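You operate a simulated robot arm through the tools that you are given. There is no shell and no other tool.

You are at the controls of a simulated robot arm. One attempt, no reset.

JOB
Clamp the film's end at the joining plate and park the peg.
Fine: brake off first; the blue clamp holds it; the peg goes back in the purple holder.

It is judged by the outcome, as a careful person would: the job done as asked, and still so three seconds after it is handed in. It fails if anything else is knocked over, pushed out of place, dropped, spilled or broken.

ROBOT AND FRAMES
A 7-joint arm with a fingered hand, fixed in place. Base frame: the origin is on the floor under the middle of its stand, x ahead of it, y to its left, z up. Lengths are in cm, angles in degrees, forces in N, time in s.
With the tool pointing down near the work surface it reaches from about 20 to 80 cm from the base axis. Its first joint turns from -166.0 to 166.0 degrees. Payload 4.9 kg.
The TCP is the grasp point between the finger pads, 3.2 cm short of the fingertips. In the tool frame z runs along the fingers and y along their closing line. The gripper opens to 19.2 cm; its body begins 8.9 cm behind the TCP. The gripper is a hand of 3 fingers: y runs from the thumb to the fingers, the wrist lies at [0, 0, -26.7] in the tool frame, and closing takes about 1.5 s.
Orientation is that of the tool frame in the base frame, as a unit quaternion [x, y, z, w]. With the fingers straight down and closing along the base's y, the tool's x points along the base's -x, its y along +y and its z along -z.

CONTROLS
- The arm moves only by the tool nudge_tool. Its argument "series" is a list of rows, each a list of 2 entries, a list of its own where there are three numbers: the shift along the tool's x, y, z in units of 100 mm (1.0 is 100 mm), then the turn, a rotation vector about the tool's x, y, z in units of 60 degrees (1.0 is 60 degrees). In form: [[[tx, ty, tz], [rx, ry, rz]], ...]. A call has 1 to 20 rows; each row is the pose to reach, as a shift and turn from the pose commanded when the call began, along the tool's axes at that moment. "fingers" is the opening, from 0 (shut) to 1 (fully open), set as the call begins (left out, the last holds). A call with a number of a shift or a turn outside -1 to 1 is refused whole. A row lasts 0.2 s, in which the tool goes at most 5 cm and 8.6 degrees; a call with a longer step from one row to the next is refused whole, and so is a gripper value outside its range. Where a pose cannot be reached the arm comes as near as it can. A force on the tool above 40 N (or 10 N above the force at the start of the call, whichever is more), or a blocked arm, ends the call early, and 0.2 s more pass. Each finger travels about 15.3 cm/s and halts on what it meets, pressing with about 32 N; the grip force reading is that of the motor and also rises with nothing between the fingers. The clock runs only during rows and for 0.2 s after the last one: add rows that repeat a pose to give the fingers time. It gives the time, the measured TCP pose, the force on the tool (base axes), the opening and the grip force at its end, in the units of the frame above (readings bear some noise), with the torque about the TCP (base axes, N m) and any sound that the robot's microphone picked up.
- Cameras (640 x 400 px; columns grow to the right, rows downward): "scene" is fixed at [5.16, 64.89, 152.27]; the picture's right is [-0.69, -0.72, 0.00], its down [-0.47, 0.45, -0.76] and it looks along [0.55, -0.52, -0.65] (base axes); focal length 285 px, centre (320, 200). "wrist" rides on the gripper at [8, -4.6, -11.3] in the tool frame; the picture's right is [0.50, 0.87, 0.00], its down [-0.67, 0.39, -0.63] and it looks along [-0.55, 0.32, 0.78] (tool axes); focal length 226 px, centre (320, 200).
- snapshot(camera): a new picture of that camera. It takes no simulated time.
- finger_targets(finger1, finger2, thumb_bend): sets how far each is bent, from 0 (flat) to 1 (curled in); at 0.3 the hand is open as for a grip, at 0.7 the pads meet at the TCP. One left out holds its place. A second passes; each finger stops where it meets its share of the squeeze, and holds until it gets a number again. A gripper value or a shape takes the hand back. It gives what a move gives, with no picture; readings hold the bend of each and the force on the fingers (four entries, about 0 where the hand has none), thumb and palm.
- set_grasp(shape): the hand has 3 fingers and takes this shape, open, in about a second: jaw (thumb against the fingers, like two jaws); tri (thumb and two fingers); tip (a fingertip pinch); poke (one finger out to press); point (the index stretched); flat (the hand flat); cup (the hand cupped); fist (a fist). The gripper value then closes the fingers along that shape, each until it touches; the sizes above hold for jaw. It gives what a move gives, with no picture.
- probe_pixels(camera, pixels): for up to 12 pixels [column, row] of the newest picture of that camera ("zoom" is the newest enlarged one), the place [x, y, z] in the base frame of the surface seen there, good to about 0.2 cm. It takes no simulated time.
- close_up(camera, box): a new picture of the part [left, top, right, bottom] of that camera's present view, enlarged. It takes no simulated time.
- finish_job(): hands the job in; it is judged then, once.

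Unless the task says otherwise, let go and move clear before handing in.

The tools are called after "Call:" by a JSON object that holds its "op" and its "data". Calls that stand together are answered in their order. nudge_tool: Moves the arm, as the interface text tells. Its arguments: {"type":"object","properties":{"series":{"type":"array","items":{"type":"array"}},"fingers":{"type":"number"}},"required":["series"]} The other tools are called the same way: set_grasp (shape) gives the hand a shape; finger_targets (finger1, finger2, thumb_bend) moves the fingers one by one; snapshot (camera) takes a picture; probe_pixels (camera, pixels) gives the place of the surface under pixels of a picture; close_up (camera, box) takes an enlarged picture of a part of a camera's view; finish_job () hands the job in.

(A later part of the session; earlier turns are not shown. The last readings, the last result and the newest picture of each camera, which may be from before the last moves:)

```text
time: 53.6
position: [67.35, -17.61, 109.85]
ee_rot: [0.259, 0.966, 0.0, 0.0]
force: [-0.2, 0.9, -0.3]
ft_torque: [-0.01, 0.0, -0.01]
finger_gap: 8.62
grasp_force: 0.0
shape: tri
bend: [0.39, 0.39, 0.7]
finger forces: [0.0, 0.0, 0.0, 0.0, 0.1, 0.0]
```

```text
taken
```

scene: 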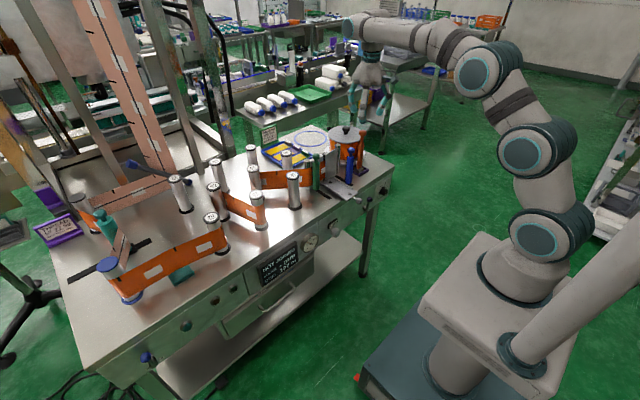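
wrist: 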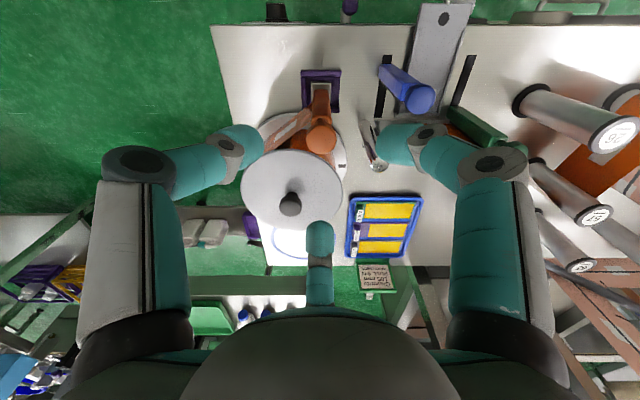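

Call:
{"op": "close_up", "data": {"camera": "wrist", "box": [290, 80, 360, 160]}}

Call:
{"op": "probe_pixels", "data": {"camera": "wrist", "pixels": [[321, 138], [308, 138], [334, 138], [321, 128], [321, 150], [321, 110], [313, 110], [330, 110], [321, 87], [303, 75], [338, 75], [312, 90]]}}

```text
5.00 times, centred on (325, 120) of wrist
```

zoom: 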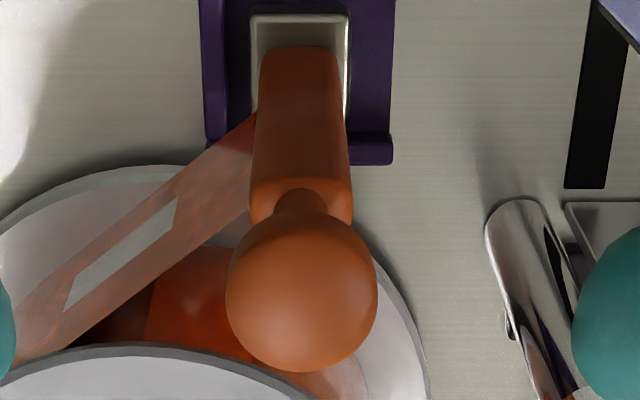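

```text
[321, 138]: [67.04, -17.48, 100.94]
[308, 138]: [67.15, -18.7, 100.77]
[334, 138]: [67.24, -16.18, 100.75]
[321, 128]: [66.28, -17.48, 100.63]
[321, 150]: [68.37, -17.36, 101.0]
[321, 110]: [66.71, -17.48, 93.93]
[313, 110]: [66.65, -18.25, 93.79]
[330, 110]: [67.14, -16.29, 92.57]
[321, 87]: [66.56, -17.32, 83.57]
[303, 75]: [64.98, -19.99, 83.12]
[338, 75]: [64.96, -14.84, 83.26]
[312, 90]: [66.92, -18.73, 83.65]
```

The peg's knob is centred at about (67.5, −17.45), top z≈101. Lower straight down around it.

Call:
{"op": "nudge_tool", "data": {"series": [[[0, 0.02, 0.25], [0, 0, 0]], [[-0.005, 0.02, 0.5], [0, 0, 0]], [[-0.005, 0.02, 0.75], [0, 0, 0]], [[-0.005, 0.02, 0.99], [0, 0, 0]], [[-0.005, 0.02, 0.99], [0, 0, 0]]]}}

Call:
{"op": "snapshot", "data": {"camera": "wrist"}}

Call:
{"op": "close_up", "data": {"camera": "scene", "box": [290, 80, 430, 200]}}

```text
time: 54.8
position: [67.39, -17.5, 99.99]
ee_rot: [0.259, 0.966, 0.0, 0.0]
force: [0.1, -0.1, 0.0]
ft_torque: [-0.01, 0.05, 0.0]
finger_gap: 8.62
grasp_force: 0.1
shape: tri
bend: [0.39, 0.39, 0.7]
finger forces: [0.0, 0.0, 0.1, 0.1, 0.0, 0.0]
```

```text
taken
```

wrist: 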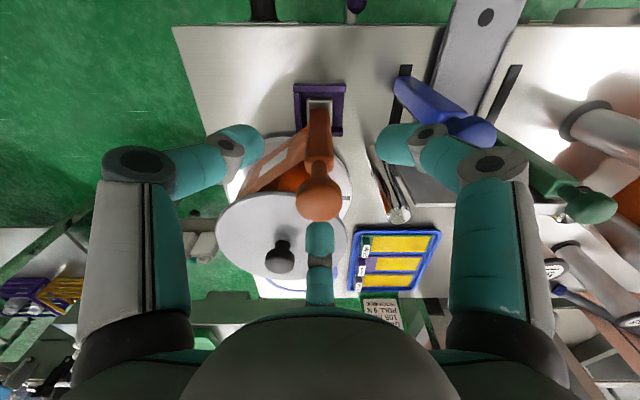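

```text
3.33 times, centred on (360, 140) of scene
```

zoom: 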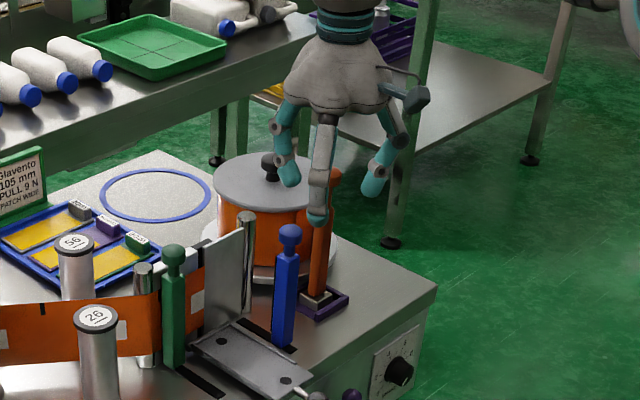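

The peg's knob sits at the grasp point (wrist (318,197)). Close the fingers on it.

Call:
{"op": "nudge_tool", "data": {"fingers": 0.0, "series": [[[0, 0, 0], [0, 0, 0]], [[0, 0, 0], [0, 0, 0]], [[0, 0, 0], [0, 0, 0]], [[0, 0, 0], [0, 0, 0]], [[0, 0, 0], [0, 0, 0]], [[0, 0, 0], [0, 0, 0]]]}}

Call:
{"op": "snapshot", "data": {"camera": "wrist"}}

Call:
{"op": "close_up", "data": {"camera": "scene", "box": [320, 100, 400, 180]}}

```text
time: 56.2
position: [67.46, -17.53, 100.06]
ee_rot: [0.259, 0.966, -0.001, 0.0]
force: [0.0, -0.3, -0.9]
ft_torque: [0.08, -0.02, 0.01]
finger_gap: 0.74
grasp_force: 31.7
shape: tri
bend: [0.72, 0.72, 0.68]
finger forces: [28.3, 28.5, 0.0, 0.0, 27.3, 0.1]
```

```text
taken
```

wrist: 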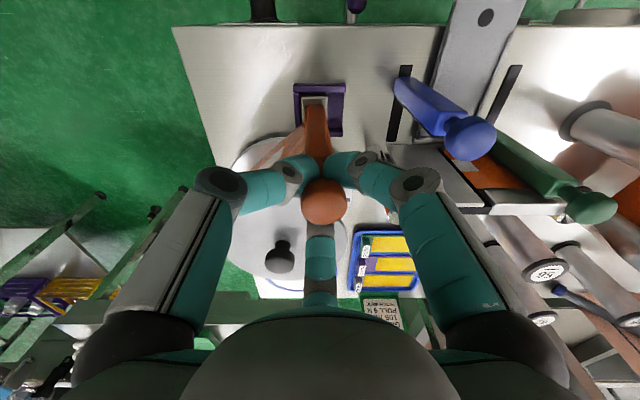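

```text
5.00 times, centred on (360, 140) of scene
```

zoom: 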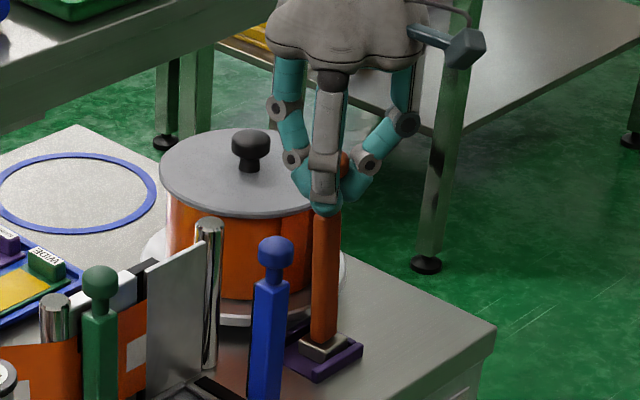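

The fingers have closed around the neck under the knob, so the peg is caged. I'll lift it 0.6 cm and look at force and film.

Call:
{"op": "nudge_tool", "data": {"series": [[[0, 0, -0.02], [0, 0, 0]], [[0, 0, -0.04], [0, 0, 0]], [[0, 0, -0.06], [0, 0, 0]], [[0, 0, -0.06], [0, 0, 0]]]}}

Call:
{"op": "close_up", "data": {"camera": "scene", "box": [320, 110, 400, 190]}}

Call:
{"op": "close_up", "data": {"camera": "wrist", "box": [250, 60, 390, 200]}}

```text
time: 57.2
position: [67.49, -17.46, 100.63]
ee_rot: [0.259, 0.966, 0.0, 0.0]
force: [-0.4, 0.8, -2.1]
ft_torque: [0.08, -0.03, -0.03]
finger_gap: 0.75
grasp_force: 31.7
shape: tri
bend: [0.72, 0.72, 0.68]
finger forces: [28.4, 28.5, 0.0, 0.0, 27.5, 0.0]
```

```text
5.00 times, centred on (360, 150) of scene
```

zoom: 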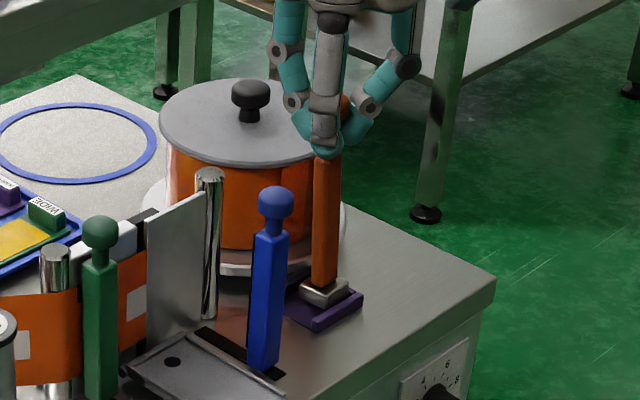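

```text
2.86 times, centred on (320, 130) of wrist
```

zoom: 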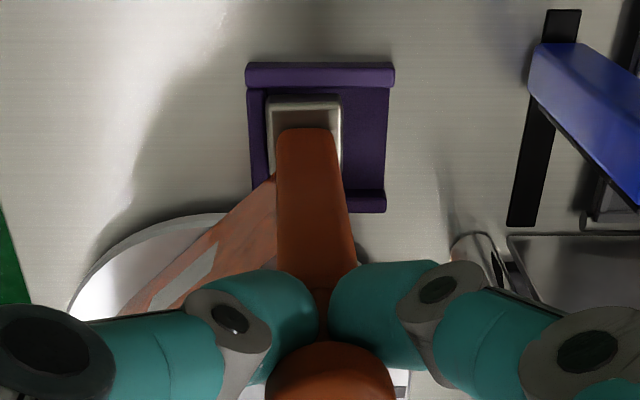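

Lifted cleanly at about 2 N. Now slide it out of the holder toward +y to y≈−13.

Call:
{"op": "nudge_tool", "data": {"series": [[[0.04, 0.07, 0], [0, 0, 0]], [[0.08, 0.14, 0], [0, 0, 0]], [[0.12, 0.21, 0], [0, 0, 0]], [[0.16, 0.28, 0], [0, 0, 0]], [[0.2, 0.345, 0], [0, 0, 0]], [[0.23, 0.4, 0], [0, 0, 0]], [[0.23, 0.4, 0], [0, 0, 0]]]}}

Call:
{"op": "close_up", "data": {"camera": "scene", "box": [300, 110, 400, 190]}}

Call:
{"op": "snapshot", "data": {"camera": "wrist"}}

```text
time: 58.8
position: [67.37, -12.85, 100.67]
ee_rot: [0.259, 0.966, 0.0, -0.001]
force: [0.0, 0.1, -2.1]
ft_torque: [0.01, -0.03, -0.04]
finger_gap: 0.75
grasp_force: 31.5
shape: tri
bend: [0.72, 0.72, 0.68]
finger forces: [28.0, 28.6, 0.0, 0.1, 28.5, 0.0]
```

```text
5.00 times, centred on (350, 150) of scene
```

zoom: 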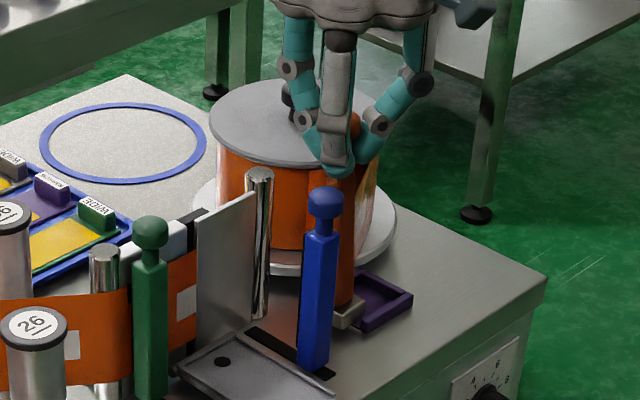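

```text
taken
```

wrist: 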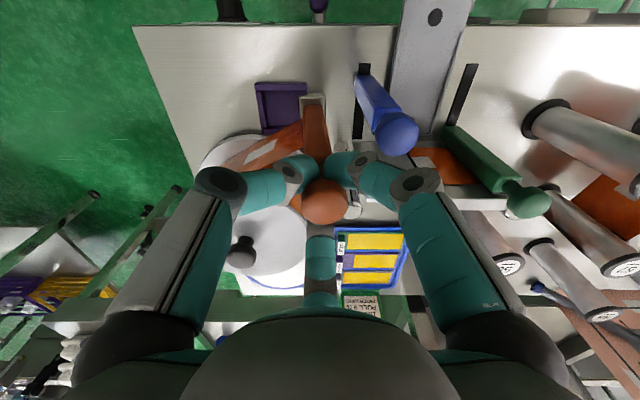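

Film pays out freely with no force. Move toward the plate: shift to x≈70.2, then along +y behind the blue clamp to y≈−6.5.

Call:
{"op": "nudge_tool", "data": {"series": [[[-0.048, 0.1, 0], [0, 0, 0]], [[-0.095, 0.2, 0], [0, 0, 0]], [[-0.143, 0.302, 0], [0, 0, 0]], [[-0.1, 0.38, 0], [0, 0, 0]], [[-0.055, 0.46, 0], [0, 0, 0]], [[-0.01, 0.54, 0], [0, 0, 0]], [[0.035, 0.615, 0], [0, 0, 0]], [[0.082, 0.692, 0], [0, 0, 0]], [[0.082, 0.692, 0], [0, 0, 0]]]}}

Call:
{"op": "close_up", "data": {"camera": "scene", "box": [290, 110, 390, 190]}}

Call:
{"op": "snapshot", "data": {"camera": "wrist"}}

```text
time: 60.8
position: [70.27, -6.39, 100.63]
ee_rot: [0.259, 0.966, -0.001, 0.001]
force: [0.2, 0.2, -2.2]
ft_torque: [0.0, 0.03, 0.0]
finger_gap: 0.77
grasp_force: 32.0
shape: tri
bend: [0.72, 0.72, 0.68]
finger forces: [27.9, 28.7, 0.0, 0.0, 29.0, 0.0]
```

```text
5.00 times, centred on (340, 150) of scene
```

zoom: 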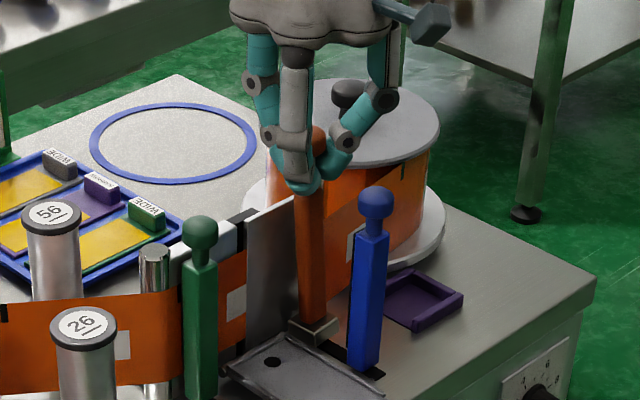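

```text
taken
```

wrist: 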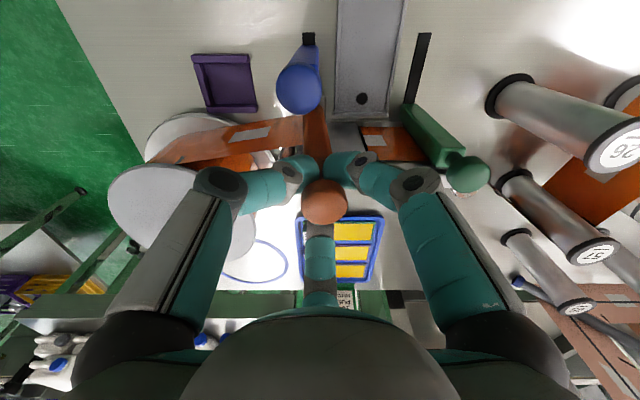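

The film now runs from the reel past the chrome post to the peg. Zoom in on the peg foot relative to the press plate.

Call:
{"op": "close_up", "data": {"camera": "scene", "box": [325, 155, 375, 190]}}

Call:
{"op": "close_up", "data": {"camera": "wrist", "box": [260, 20, 420, 180]}}

```text
11.43 times, centred on (350, 172) of scene
```

zoom: 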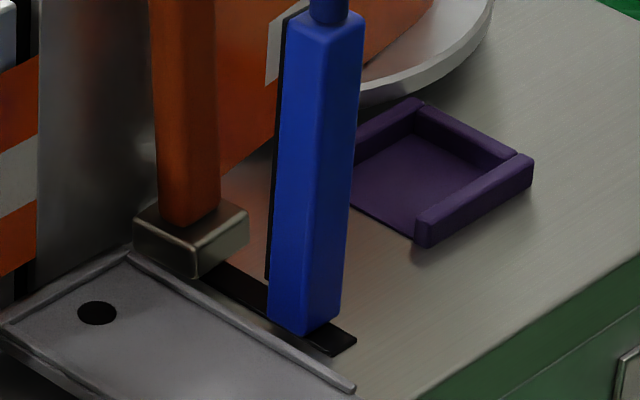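

```text
2.50 times, centred on (340, 100) of wrist
```

zoom: 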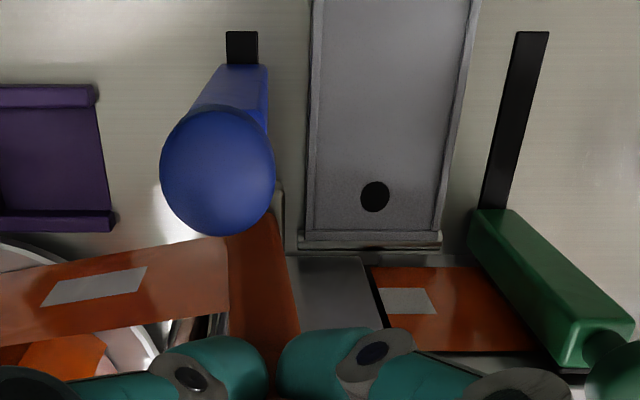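

Call:
{"op": "close_up", "data": {"camera": "wrist", "box": [140, 90, 330, 210]}}

Call:
{"op": "probe_pixels", "data": {"camera": "zoom", "pixels": [[520, 105], [520, 180], [450, 115], [450, 205], [300, 130], [300, 245], [180, 190], [110, 225], [400, 160], [540, 150], [420, 225], [250, 150]]}}

Call:
{"op": "close_up", "data": {"camera": "scene", "box": [330, 130, 390, 185]}}

```text
3.33 times, centred on (235, 150) of wrist
```

zoom: 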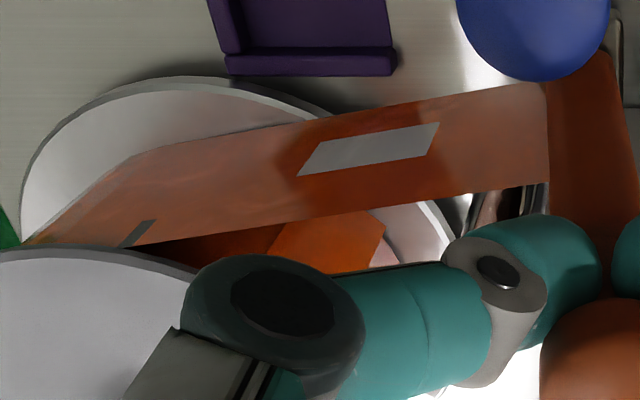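

```text
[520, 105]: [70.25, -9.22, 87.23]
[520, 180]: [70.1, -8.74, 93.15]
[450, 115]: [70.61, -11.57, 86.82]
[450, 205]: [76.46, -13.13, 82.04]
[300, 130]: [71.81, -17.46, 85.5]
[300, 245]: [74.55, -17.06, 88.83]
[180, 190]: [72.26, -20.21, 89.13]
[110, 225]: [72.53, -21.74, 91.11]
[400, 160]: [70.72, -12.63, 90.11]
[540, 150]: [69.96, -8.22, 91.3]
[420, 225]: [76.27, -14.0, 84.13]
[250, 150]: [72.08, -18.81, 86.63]
```

```text
7.27 times, centred on (360, 158) of scene
```

zoom: 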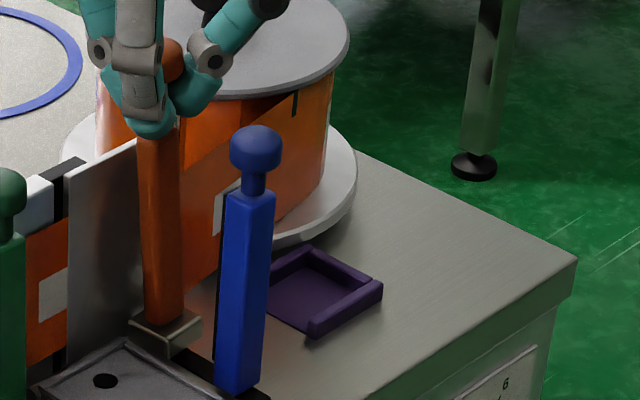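

The only free standing spot past the blue clamp, near the seam (y≈−1.6), is the flat plate in front of the joint (z≈83.4). I'll raise the peg 1.4 cm, and bring it over there at about (68.1, −1.8).

Call:
{"op": "nudge_tool", "data": {"series": [[[0, 0, -0.05], [0, 0, 0]], [[0, 0, -0.1], [0, 0, 0]], [[0, 0, -0.145], [0, 0, 0]], [[0.08, 0.058, -0.145], [0, 0, 0]], [[0.166, 0.116, -0.145], [0, 0, 0]], [[0.25, 0.175, -0.145], [0, 0, 0]], [[0.333, 0.233, -0.145], [0, 0, 0]], [[0.416, 0.291, -0.145], [0, 0, 0]], [[0.416, 0.291, -0.145], [0, 0, 0]]]}}

Call:
{"op": "close_up", "data": {"camera": "scene", "box": [290, 110, 390, 190]}}

Call:
{"op": "close_up", "data": {"camera": "wrist", "box": [200, 40, 420, 220]}}

```text
time: 62.8
position: [68.01, -1.95, 101.91]
ee_rot: [0.259, 0.966, -0.001, 0.0]
force: [0.4, -0.7, -2.9]
ft_torque: [0.01, -0.01, 0.01]
finger_gap: 0.78
grasp_force: 31.6
shape: tri
bend: [0.72, 0.72, 0.68]
finger forces: [28.0, 28.7, 0.0, 0.0, 29.0, 0.1]
```

```text
5.00 times, centred on (340, 150) of scene
```

zoom: 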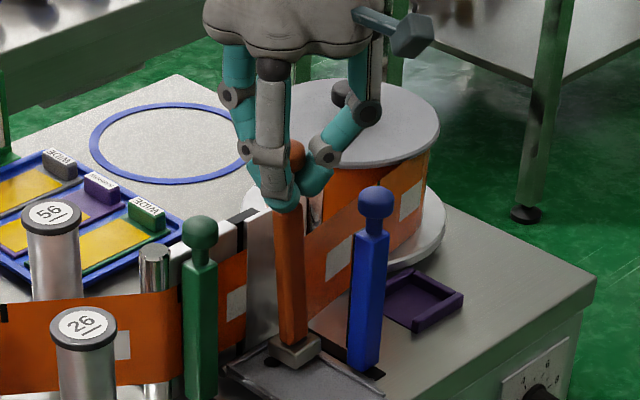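

```text
2.22 times, centred on (310, 130) of wrist
```

zoom: 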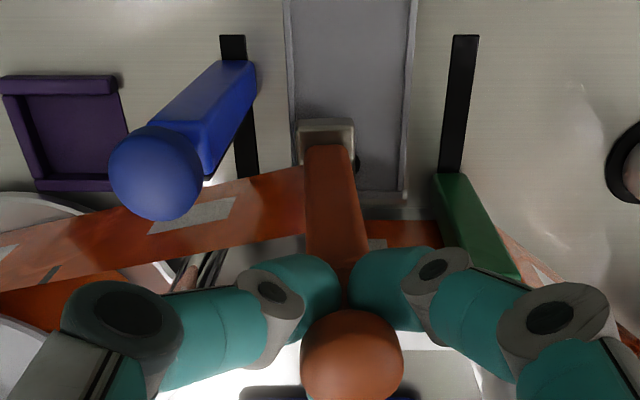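

The peg is over the plate; it seems tilted a few degrees. I'll look closer before setting it down.

Call:
{"op": "close_up", "data": {"camera": "scene", "box": [325, 145, 365, 190]}}

Call:
{"op": "probe_pixels", "data": {"camera": "zoom", "pixels": [[170, 150], [190, 220], [190, 260], [230, 250], [160, 260], [185, 300], [150, 120], [215, 150], [330, 150], [280, 130], [260, 180], [150, 350]]}}

```text
8.89 times, centred on (345, 168) of scene
```

zoom: 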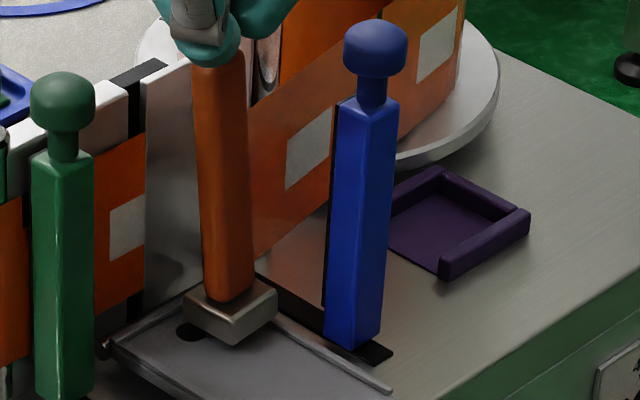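

```text
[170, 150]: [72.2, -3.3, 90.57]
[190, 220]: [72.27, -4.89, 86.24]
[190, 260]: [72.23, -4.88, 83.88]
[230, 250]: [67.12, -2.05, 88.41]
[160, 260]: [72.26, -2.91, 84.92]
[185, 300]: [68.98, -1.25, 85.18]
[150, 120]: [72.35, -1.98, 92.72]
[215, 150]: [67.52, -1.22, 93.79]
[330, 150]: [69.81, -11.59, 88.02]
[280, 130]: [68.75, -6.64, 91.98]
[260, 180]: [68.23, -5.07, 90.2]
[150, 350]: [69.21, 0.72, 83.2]
```

It leans about 3° (foot toward −y) from light film pull. I'll shift +0.6 cm in y, then lower gently until it stands.

Call:
{"op": "nudge_tool", "data": {"series": [[[0.03, 0.052, 0], [0, 0, 0]], [[0.03, 0.052, 0.03], [0, 0, 0]], [[0.03, 0.052, 0.05], [0, 0, 0]], [[0.03, 0.052, 0.07], [0, 0, 0]], [[0.03, 0.052, 0.07], [0, 0, 0]]]}}

Call:
{"op": "close_up", "data": {"camera": "scene", "box": [325, 145, 365, 190]}}

```text
time: 64.0
position: [68.23, -1.27, 101.61]
ee_rot: [0.259, 0.966, 0.0, 0.0]
force: [0.1, -0.7, -1.1]
ft_torque: [0.07, 0.01, 0.03]
finger_gap: 0.77
grasp_force: 32.2
shape: tri
bend: [0.72, 0.72, 0.68]
finger forces: [28.2, 28.6, 0.0, 0.0, 29.1, 0.0]
```

```text
8.89 times, centred on (345, 168) of scene
```

zoom: 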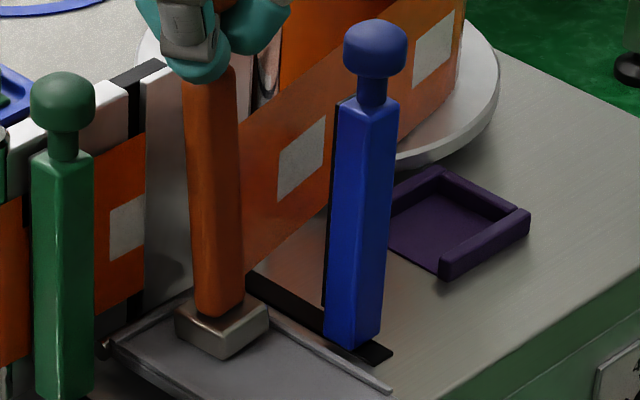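

Contact has begun (load eased from −2.9 to −1.1 N). Lower a little further to seat the foot flat.

Call:
{"op": "nudge_tool", "data": {"series": [[[0, 0, 0.015], [0, 0, 0]], [[0, 0, 0.03], [0, 0, 0]], [[0, 0, 0.03], [0, 0, 0]]]}}

Call:
{"op": "close_up", "data": {"camera": "scene", "box": [325, 145, 365, 190]}}

```text
time: 64.8
position: [68.21, -1.25, 101.31]
ee_rot: [0.259, 0.966, 0.0, 0.002]
force: [-1.9, -1.0, 16.0]
ft_torque: [-0.02, 0.02, 0.01]
finger_gap: 0.78
grasp_force: 32.5
shape: tri
bend: [0.72, 0.72, 0.68]
finger forces: [31.7, 31.7, 0.0, 0.0, 34.1, 0.1]
```

```text
8.89 times, centred on (345, 168) of scene
```

zoom: 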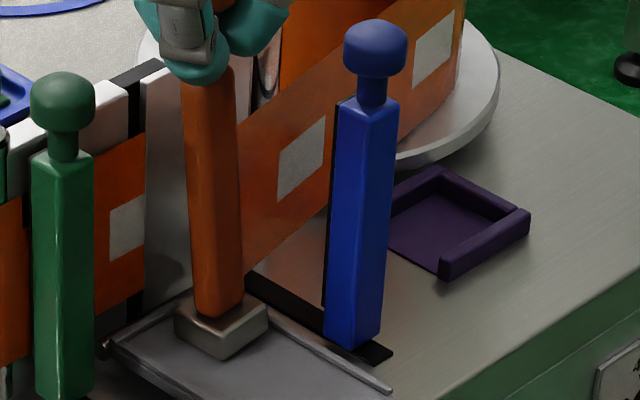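

The peg is pressed down (16 N) but still leans ~4° (top toward +x,+y relative to the foot). I'll ease the top back by (−0.5, −0.5) to make it upright before letting go.

Call:
{"op": "nudge_tool", "data": {"series": [[[0.006, -0.022, 0], [0, 0, 0]], [[0.012, -0.045, 0], [0, 0, 0]], [[0.018, -0.068, 0], [0, 0, 0]], [[0.018, -0.068, 0], [0, 0, 0]]]}}

Call:
{"op": "close_up", "data": {"camera": "scene", "box": [325, 145, 365, 190]}}

```text
time: 65.8
position: [67.72, -1.85, 101.26]
ee_rot: [0.258, 0.966, 0.0, 0.002]
force: [-1.9, -1.3, 26.7]
ft_torque: [0.02, -0.01, 0.01]
finger_gap: 0.85
grasp_force: 32.1
shape: tri
bend: [0.72, 0.72, 0.68]
finger forces: [34.5, 35.1, 0.1, 0.1, 37.5, 0.1]
```

```text
8.89 times, centred on (345, 168) of scene
```

zoom: 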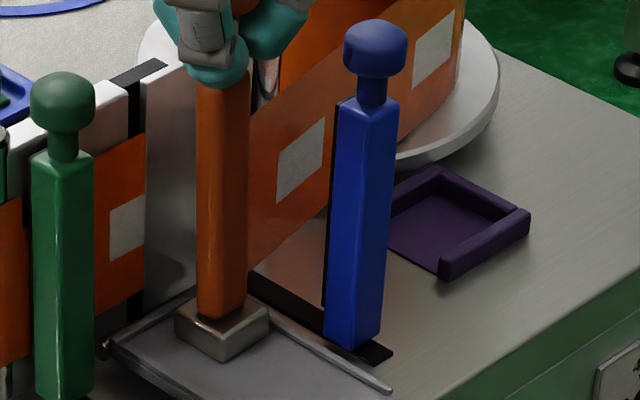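

Upright now. I'll ease off the downward press slightly, then open the fingers just enough to clear the knob, and lift away.

Call:
{"op": "nudge_tool", "data": {"series": [[[0, 0, -0.01], [0, 0, 0]], [[0, 0, -0.02], [0, 0, 0]], [[0, 0, -0.02], [0, 0, 0]]]}}

Call:
{"op": "nudge_tool", "data": {"fingers": 0.2, "series": [[[0, 0, 0], [0, 0, 0]], [[0, 0, 0], [0, 0, 0]], [[0, 0, 0], [0, 0, 0]]]}}

Call:
{"op": "close_up", "data": {"camera": "scene", "box": [310, 110, 380, 190]}}

Call:
{"op": "snapshot", "data": {"camera": "wrist"}}

```text
time: 66.6
position: [67.56, -1.74, 101.4]
ee_rot: [0.258, 0.966, 0.0, 0.0]
force: [-1.2, -0.7, 18.9]
ft_torque: [0.06, -0.09, -0.01]
finger_gap: 0.82
grasp_force: 31.7
shape: tri
bend: [0.72, 0.72, 0.68]
finger forces: [33.7, 34.7, 0.0, 0.0, 36.1, 0.0]
```

```text
time: 67.4
position: [67.6, -1.83, 101.17]
ee_rot: [0.259, 0.966, 0.0, -0.001]
force: [0.5, 0.2, -0.1]
ft_torque: [-0.02, 0.0, -0.01]
finger_gap: 3.83
grasp_force: 0.0
shape: tri
bend: [0.77, 0.77, 0.7]
finger forces: [0.1, 0.0, 0.0, 0.0, 0.0, 0.0]
```

```text
5.00 times, centred on (345, 150) of scene
```

zoom: 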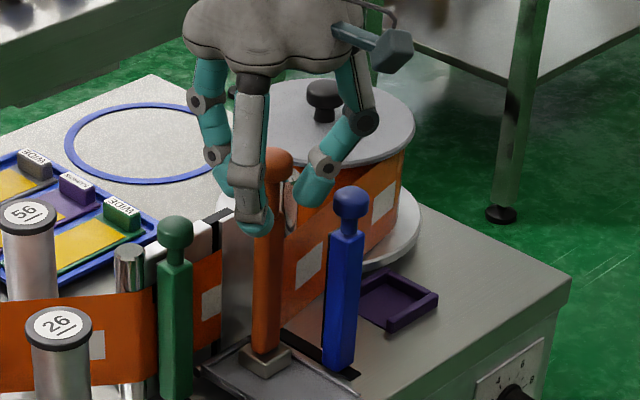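

```text
taken
```

wrist: 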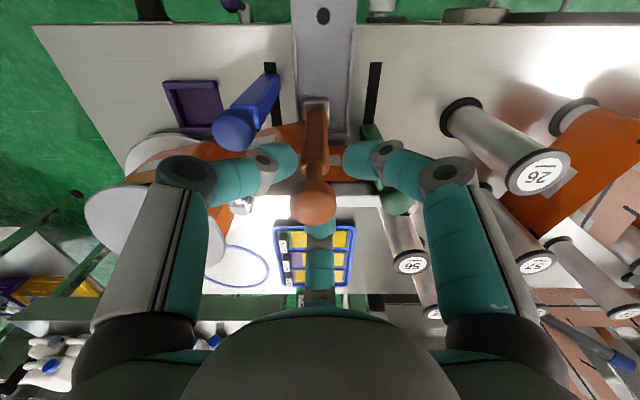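

Peg stands by itself. Lift the hand straight up clear of it.

Call:
{"op": "nudge_tool", "data": {"series": [[[0, 0, -0.1], [0, 0, 0]], [[0, 0, -0.2], [0, 0, 0]], [[0, 0, -0.35], [0, 0, 0]], [[0, 0, -0.5], [0, 0, 0]], [[0, 0, -0.7], [0, 0, 0]], [[0, 0, -0.7], [0, 0, 0]]]}}

Call:
{"op": "close_up", "data": {"camera": "scene", "box": [310, 110, 380, 190]}}

Call:
{"op": "snapshot", "data": {"camera": "wrist"}}

```text
time: 68.8
position: [67.59, -2.0, 108.2]
ee_rot: [0.259, 0.966, -0.001, -0.001]
force: [0.3, 0.5, -0.7]
ft_torque: [0.0, 0.0, 0.04]
finger_gap: 3.82
grasp_force: 0.1
shape: tri
bend: [0.77, 0.77, 0.7]
finger forces: [0.1, 0.0, 0.0, 0.1, 0.0, 0.0]
```

```text
5.00 times, centred on (345, 150) of scene
```

zoom: 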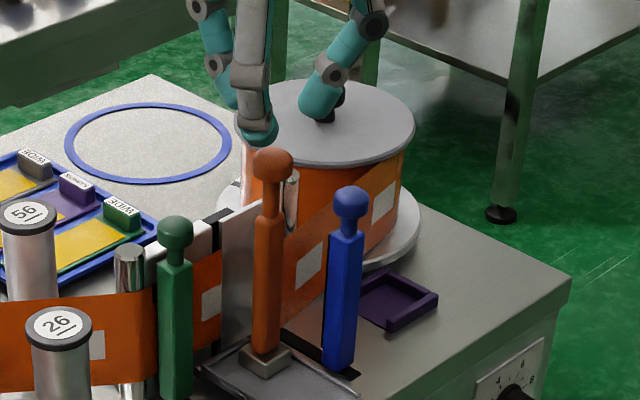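

```text
taken
```

wrist: 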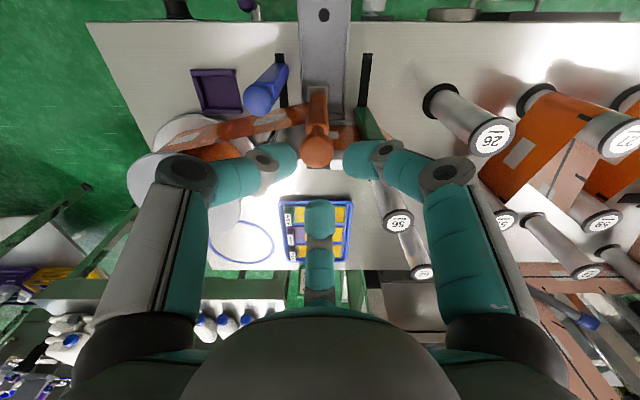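

The peg stands upright on the plate with the film running to it behind the blue clamp. Let me measure the peg and film positions.

Call:
{"op": "close_up", "data": {"camera": "wrist", "box": [180, 40, 380, 180]}}

Call:
{"op": "probe_pixels", "data": {"camera": "wrist", "pixels": [[317, 150], [317, 140], [306, 150], [329, 150], [317, 105], [309, 88], [325, 88], [262, 96], [262, 85], [270, 70], [280, 70], [240, 120]]}}

Call:
{"op": "close_up", "data": {"camera": "scene", "box": [325, 145, 365, 190]}}

Call:
{"op": "probe_pixels", "data": {"camera": "zoom", "pixels": [[250, 170], [252, 270], [300, 140], [300, 230], [225, 200], [225, 320], [240, 340], [180, 320], [380, 50], [345, 60], [375, 30], [330, 200]]}}

```text
2.86 times, centred on (280, 110) of wrist
```

zoom: 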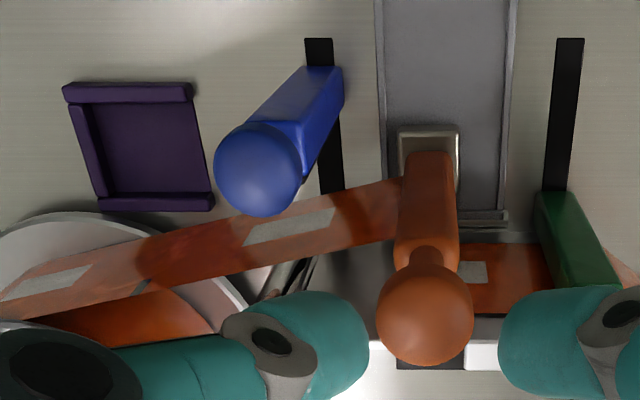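

```text
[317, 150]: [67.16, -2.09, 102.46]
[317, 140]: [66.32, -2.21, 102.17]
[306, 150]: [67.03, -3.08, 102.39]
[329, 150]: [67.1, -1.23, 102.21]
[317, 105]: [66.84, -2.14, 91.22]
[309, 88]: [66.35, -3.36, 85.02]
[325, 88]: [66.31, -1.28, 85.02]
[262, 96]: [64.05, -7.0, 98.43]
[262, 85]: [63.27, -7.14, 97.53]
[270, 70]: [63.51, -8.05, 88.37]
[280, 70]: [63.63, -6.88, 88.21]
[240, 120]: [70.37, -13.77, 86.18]
```

```text
8.89 times, centred on (345, 168) of scene
```

zoom: 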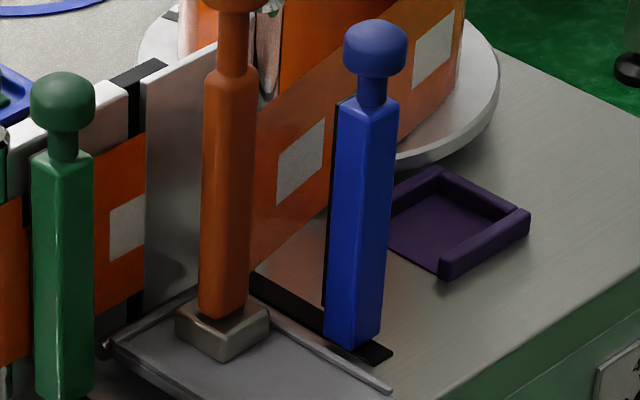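

```text
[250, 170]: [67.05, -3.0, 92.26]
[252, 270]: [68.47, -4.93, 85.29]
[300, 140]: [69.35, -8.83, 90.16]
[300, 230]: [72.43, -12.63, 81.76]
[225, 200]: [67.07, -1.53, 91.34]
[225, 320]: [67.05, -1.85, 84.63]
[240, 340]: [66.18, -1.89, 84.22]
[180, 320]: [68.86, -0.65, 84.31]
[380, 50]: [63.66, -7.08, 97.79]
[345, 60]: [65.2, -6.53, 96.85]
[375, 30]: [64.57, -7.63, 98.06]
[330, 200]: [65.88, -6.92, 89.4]
```

The peg stands at about (67.7, −2.1). Let me check the machine's display now, for comparison after clamping.

Call:
{"op": "close_up", "data": {"camera": "scene", "box": [250, 225, 340, 290]}}

Call:
{"op": "close_up", "data": {"camera": "scene", "box": [340, 165, 410, 215]}}

```text
6.15 times, centred on (295, 258) of scene
```

zoom: 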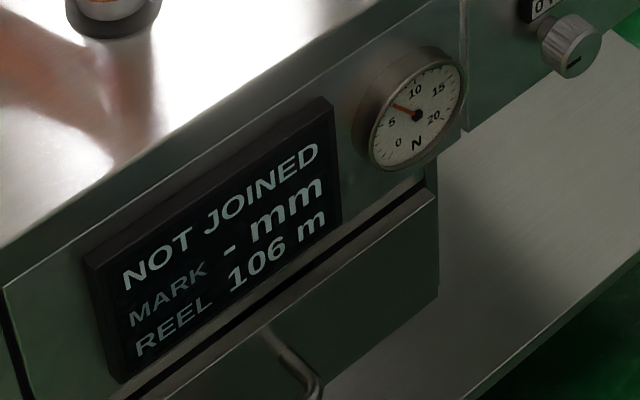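

```text
8.00 times, centred on (375, 190) of scene
```

zoom: 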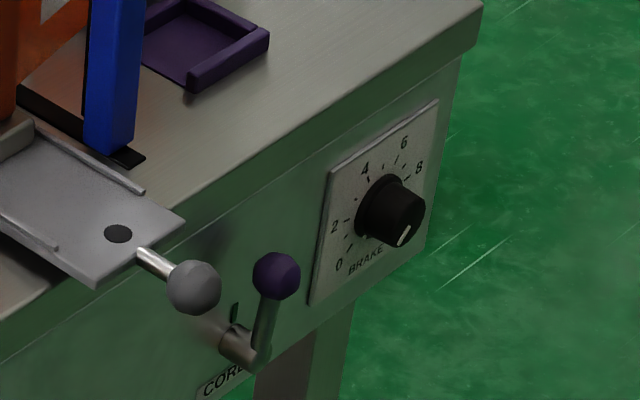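

The brake pointer is at 0, REEL reads 106 m, MARK is still "-". Now close the fingers into a pusher and move behind the blue clamp's knob (front side), staying high.

Call:
{"op": "nudge_tool", "data": {"fingers": 0.0, "series": [[[0.09, -0.22, 0], [0, 0, 0]], [[0.18, -0.44, 0], [0, 0, 0]], [[0.27, -0.66, 0], [0, 0, 0]], [[0.368, -0.882, 0], [0, 0, 0]], [[0.368, -0.882, 0], [0, 0, 0]], [[0.368, -0.882, 0], [0, 0, 0]]]}}

Call:
{"op": "snapshot", "data": {"camera": "wrist"}}

Call:
{"op": "close_up", "data": {"camera": "scene", "box": [310, 90, 410, 190]}}

```text
time: 70.2
position: [60.06, -7.72, 108.21]
ee_rot: [0.259, 0.966, -0.001, 0.001]
force: [-0.5, 0.7, -0.1]
ft_torque: [-0.03, -0.03, -0.02]
finger_gap: 0.01
grasp_force: 32.1
shape: tri
bend: [0.7, 0.7, 0.7]
finger forces: [0.0, 0.0, 0.1, 0.1, 0.0, 0.0]
```

```text
taken
```

wrist: 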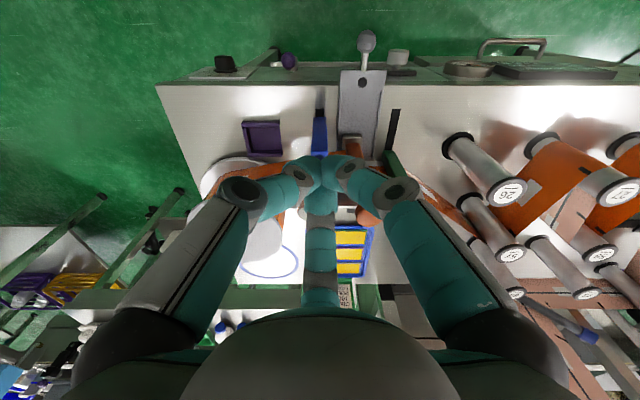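

```text
4.00 times, centred on (360, 140) of scene
```

zoom: 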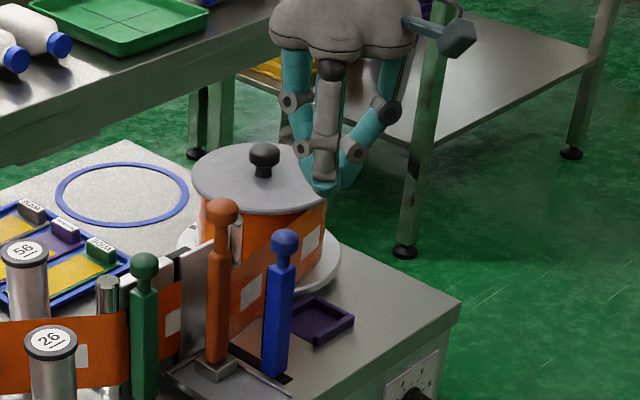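

Fingers closed; the hand is at (60.1,−7.7,108.2), in front of the blue clamp. Lower to knob height.

Call:
{"op": "nudge_tool", "data": {"series": [[[0, 0, 0.25], [0, 0, 0]], [[0, 0, 0.5], [0, 0, 0]], [[0, 0, 0.75], [0, 0, 0]], [[0, 0, 0.95], [0, 0, 0]], [[0, 0, 0.95], [0, 0, 0]]]}}

Call:
{"op": "snapshot", "data": {"camera": "wrist"}}

Call:
{"op": "close_up", "data": {"camera": "scene", "box": [310, 100, 400, 190]}}

```text
time: 71.4
position: [59.92, -7.56, 98.79]
ee_rot: [0.259, 0.966, 0.0, 0.001]
force: [0.5, 0.1, -1.6]
ft_torque: [-0.03, -0.01, 0.03]
finger_gap: 0.0
grasp_force: 32.1
shape: tri
bend: [0.7, 0.7, 0.7]
finger forces: [0.0, 0.0, 0.0, 0.1, 0.0, 0.0]
```

```text
taken
```

wrist: 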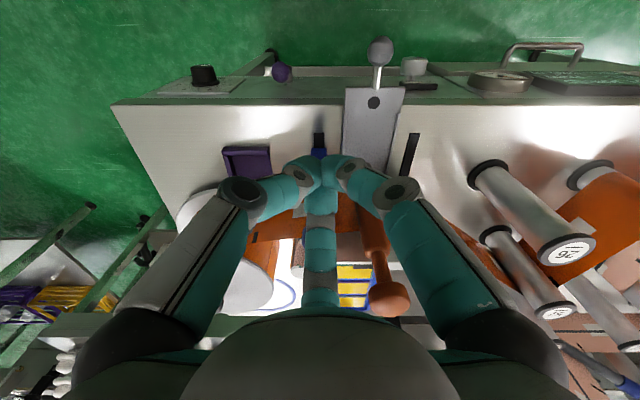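

```text
4.44 times, centred on (355, 145) of scene
```

zoom: 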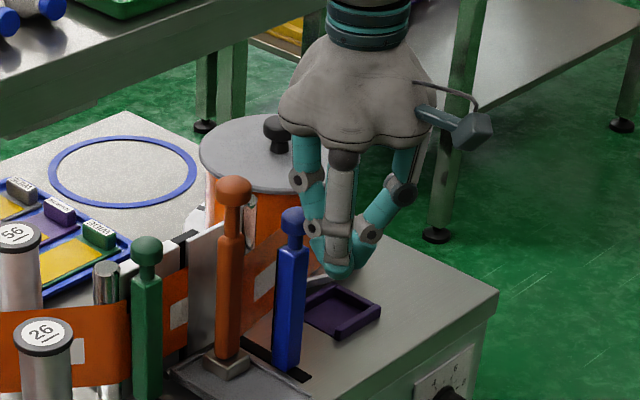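

The pusher is in front of the blue knob with clearance to the peg. Push toward the plate (+x) slowly, first about 4.5 cm.

Call:
{"op": "nudge_tool", "data": {"series": [[[-0.056, 0.003, 0], [0, 0, 0]], [[-0.1, 0.028, 0], [0, 0, 0]], [[-0.143, 0.053, 0], [0, 0, 0]], [[-0.186, 0.078, 0], [0, 0, 0]], [[-0.229, 0.103, 0], [0, 0, 0]], [[-0.273, 0.128, 0], [0, 0, 0]], [[-0.316, 0.153, 0], [0, 0, 0]], [[-0.36, 0.178, 0], [0, 0, 0]], [[-0.403, 0.203, 0], [0, 0, 0]], [[-0.403, 0.203, 0], [0, 0, 0]]]}}

Call:
{"op": "close_up", "data": {"camera": "scene", "box": [310, 100, 400, 190]}}

Call:
{"op": "snapshot", "data": {"camera": "wrist"}}

```text
time: 73.6
position: [64.53, -7.84, 98.75]
ee_rot: [0.258, 0.966, -0.001, 0.0]
force: [0.5, 0.0, -0.3]
ft_torque: [-0.01, -0.04, 0.0]
finger_gap: 0.0
grasp_force: 32.4
shape: tri
bend: [0.7, 0.7, 0.7]
finger forces: [0.1, 0.0, 0.1, 0.1, 0.0, 0.0]
```

```text
4.44 times, centred on (355, 145) of scene
```

zoom: 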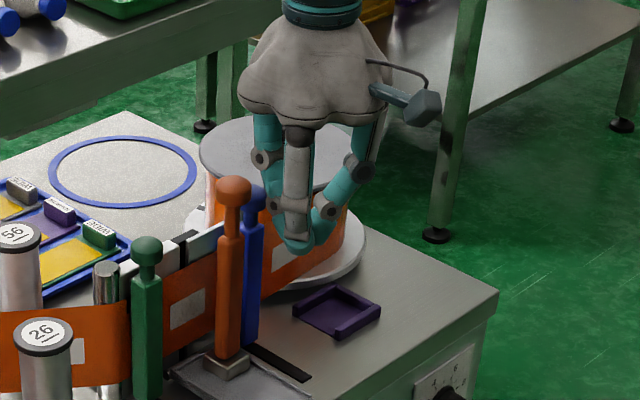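

```text
taken
```

wrist: 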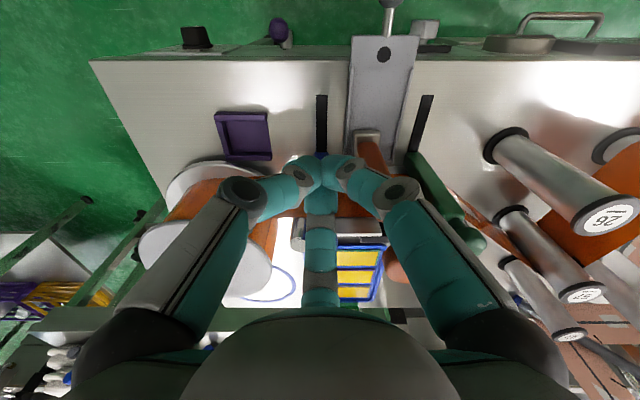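

The clamp slides freely and the peg still stands. Continue pushing until it seats against the film and plate.

Call:
{"op": "nudge_tool", "data": {"series": [[[-0.026, 0.015, 0], [0, 0, 0]], [[-0.052, 0.03, 0], [0, 0, 0]], [[-0.078, 0.045, 0], [0, 0, 0]], [[-0.104, 0.06, 0], [0, 0, 0]], [[-0.13, 0.075, 0], [0, 0, 0]], [[-0.156, 0.09, 0], [0, 0, 0]], [[-0.156, 0.09, 0], [0, 0, 0]]]}}

Call:
{"op": "close_up", "data": {"camera": "scene", "box": [310, 110, 390, 190]}}

```text
time: 74.9
position: [65.75, -7.73, 98.89]
ee_rot: [0.258, 0.966, -0.003, -0.005]
force: [-23.4, 1.9, 13.2]
ft_torque: [0.04, -0.32, 0.08]
finger_gap: 0.0
grasp_force: 32.5
shape: tri
bend: [0.7, 0.7, 0.7]
finger forces: [0.1, 26.9, 0.1, 0.0, 0.0, 0.0]
stopped in row 6: the force on the tool passed its limit at 42 N (the readings are from after the stop); the commanded pose is now the measured one
```

```text
5.00 times, centred on (350, 150) of scene
```

zoom: 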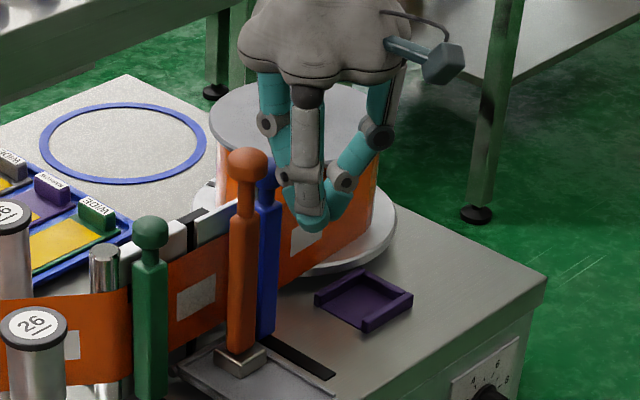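

The push stopped at 42 N with the clamp apparently seated. I'll back the hand off a little and inspect the clamp.

Call:
{"op": "nudge_tool", "data": {"series": [[[0.04, -0.023, 0], [0, 0, 0]], [[0.1, -0.058, 0], [0, 0, 0]], [[0.2, -0.115, 0], [0, 0, 0]], [[0.3, -0.173, 0], [0, 0, 0]], [[0.3, -0.173, 0], [0, 0, 0]]]}}

Call:
{"op": "close_up", "data": {"camera": "scene", "box": [315, 145, 365, 190]}}

Call:
{"op": "probe_pixels", "data": {"camera": "zoom", "pixels": [[360, 80], [365, 150], [365, 250], [340, 40], [355, 30], [300, 200], [285, 330], [310, 345], [420, 120], [450, 100], [160, 200], [335, 120]]}}

Call:
{"op": "snapshot", "data": {"camera": "wrist"}}

```text
time: 76.1
position: [62.59, -7.8, 98.54]
ee_rot: [0.259, 0.966, -0.001, -0.003]
force: [0.0, 0.0, 0.3]
ft_torque: [-0.01, 0.01, 0.04]
finger_gap: 0.0
grasp_force: 31.5
shape: tri
bend: [0.7, 0.7, 0.7]
finger forces: [0.0, 0.1, 0.0, 0.1, 0.1, 0.0]
```

```text
8.89 times, centred on (340, 168) of scene
```

zoom: 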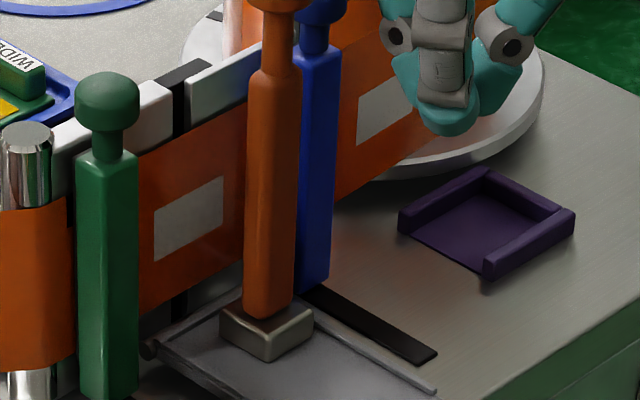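

```text
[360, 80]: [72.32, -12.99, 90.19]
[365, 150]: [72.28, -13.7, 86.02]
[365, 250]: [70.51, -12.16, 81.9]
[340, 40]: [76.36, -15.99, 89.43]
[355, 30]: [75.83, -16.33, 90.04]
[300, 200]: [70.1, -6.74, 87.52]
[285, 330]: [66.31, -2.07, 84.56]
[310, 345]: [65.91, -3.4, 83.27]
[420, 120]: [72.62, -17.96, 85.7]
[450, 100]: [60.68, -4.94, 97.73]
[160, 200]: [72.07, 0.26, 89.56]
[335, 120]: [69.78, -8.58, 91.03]
```

```text
taken
```

wrist: 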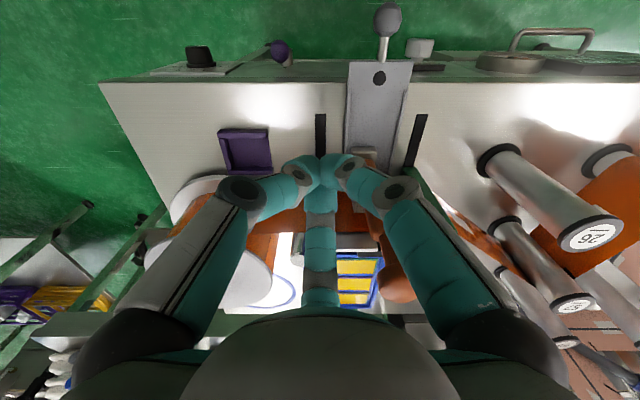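

The blue post's front face is now at x≈69.8, matching the closed green clamp, and the film lies on the plate. Check the display and the seam region.

Call:
{"op": "close_up", "data": {"camera": "scene", "box": [250, 225, 340, 290]}}

Call:
{"op": "close_up", "data": {"camera": "scene", "box": [322, 145, 352, 180]}}

Call:
{"op": "probe_pixels", "data": {"camera": "zoom", "pixels": [[190, 130], [200, 180], [210, 250], [225, 120], [230, 220], [230, 270], [150, 160], [160, 300], [245, 80], [235, 110], [205, 115], [300, 200]]}}

```text
6.15 times, centred on (295, 258) of scene
```

zoom: 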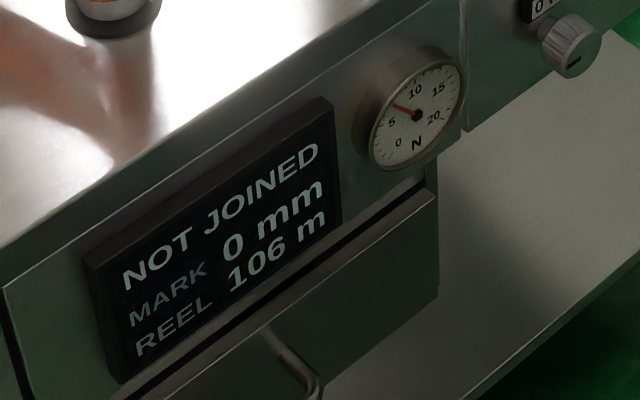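

```text
11.43 times, centred on (337, 162) of scene
```

zoom: 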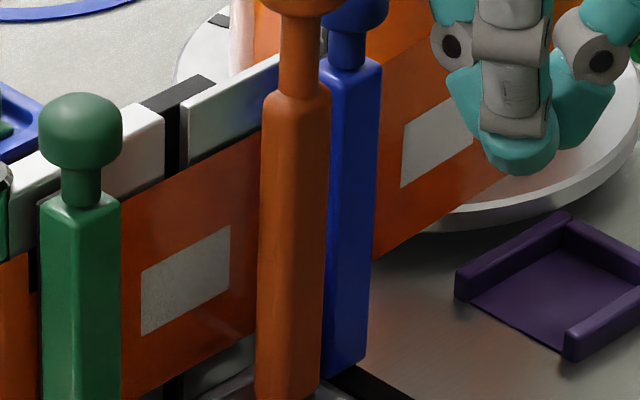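

```text
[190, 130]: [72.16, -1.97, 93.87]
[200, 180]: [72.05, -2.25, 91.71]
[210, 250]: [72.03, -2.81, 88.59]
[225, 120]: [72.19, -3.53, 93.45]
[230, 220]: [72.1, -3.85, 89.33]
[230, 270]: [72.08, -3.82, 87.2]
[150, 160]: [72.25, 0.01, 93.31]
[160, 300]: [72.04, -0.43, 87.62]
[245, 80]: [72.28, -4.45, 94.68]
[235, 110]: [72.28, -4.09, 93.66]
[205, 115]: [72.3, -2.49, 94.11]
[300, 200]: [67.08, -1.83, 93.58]
```

The display now reads MARK 0 mm: the film's end is clamped and lined up at the seam. Now fetch the peg: raise the hand, open slightly, and move over the peg.

Call:
{"op": "nudge_tool", "data": {"series": [[[0, 0, -0.25], [0, 0, 0]], [[0, 0, -0.5], [0, 0, 0]], [[0, 0, -0.75], [0, 0, 0]], [[0, 0, -1.0], [0, 0, 0]], [[0, 0, -1.0], [0, 0, 0]]]}}

Call:
{"op": "nudge_tool", "data": {"fingers": 0.28, "series": [[[-0.038, 0.19, 0], [0, 0, 0]], [[-0.076, 0.38, 0], [0, 0, 0]], [[-0.114, 0.57, 0], [0, 0, 0]], [[-0.152, 0.757, 0], [0, 0, 0]], [[-0.152, 0.757, 0], [0, 0, 0]]]}}

Call:
{"op": "snapshot", "data": {"camera": "wrist"}}

```text
time: 77.3
position: [62.64, -8.02, 108.73]
ee_rot: [0.259, 0.966, 0.0, -0.004]
force: [0.9, -0.3, 0.5]
ft_torque: [-0.03, 0.01, 0.02]
finger_gap: 0.02
grasp_force: 32.0
shape: tri
bend: [0.7, 0.7, 0.7]
finger forces: [0.0, 0.0, 0.0, 0.0, 0.0, 0.0]
```

```text
time: 78.5
position: [67.67, -1.92, 108.84]
ee_rot: [0.259, 0.966, -0.001, -0.003]
force: [-0.2, 0.4, -0.1]
ft_torque: [0.0, 0.0, 0.02]
finger_gap: 5.36
grasp_force: 0.1
shape: tri
bend: [0.49, 0.49, 0.7]
finger forces: [0.0, 0.0, 0.0, 0.0, 0.0, 0.1]
```

```text
taken
```

wrist: 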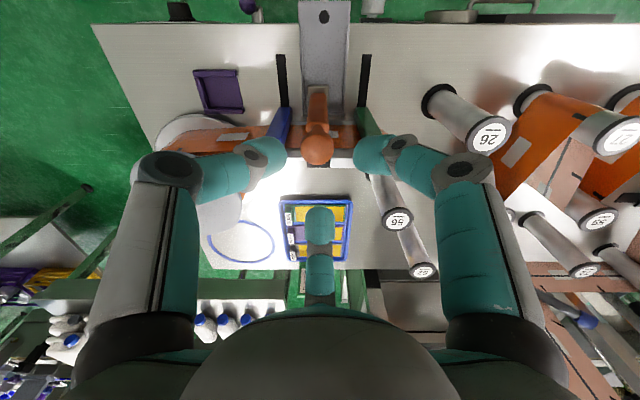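

Call:
{"op": "close_up", "data": {"camera": "wrist", "box": [260, 60, 380, 180]}}

Call:
{"op": "probe_pixels", "data": {"camera": "wrist", "pixels": [[318, 150], [318, 140], [305, 150], [331, 150], [318, 160], [318, 105], [310, 90], [326, 90]]}}

```text
3.33 times, centred on (320, 120) of wrist
```

zoom: 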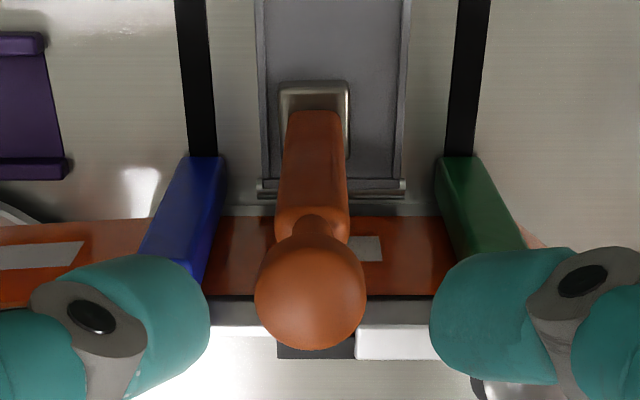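

```text
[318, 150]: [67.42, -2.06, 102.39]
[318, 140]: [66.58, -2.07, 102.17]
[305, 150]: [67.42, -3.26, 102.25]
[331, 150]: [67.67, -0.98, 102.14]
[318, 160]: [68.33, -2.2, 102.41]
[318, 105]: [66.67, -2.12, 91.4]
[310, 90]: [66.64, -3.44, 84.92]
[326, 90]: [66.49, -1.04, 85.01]
```

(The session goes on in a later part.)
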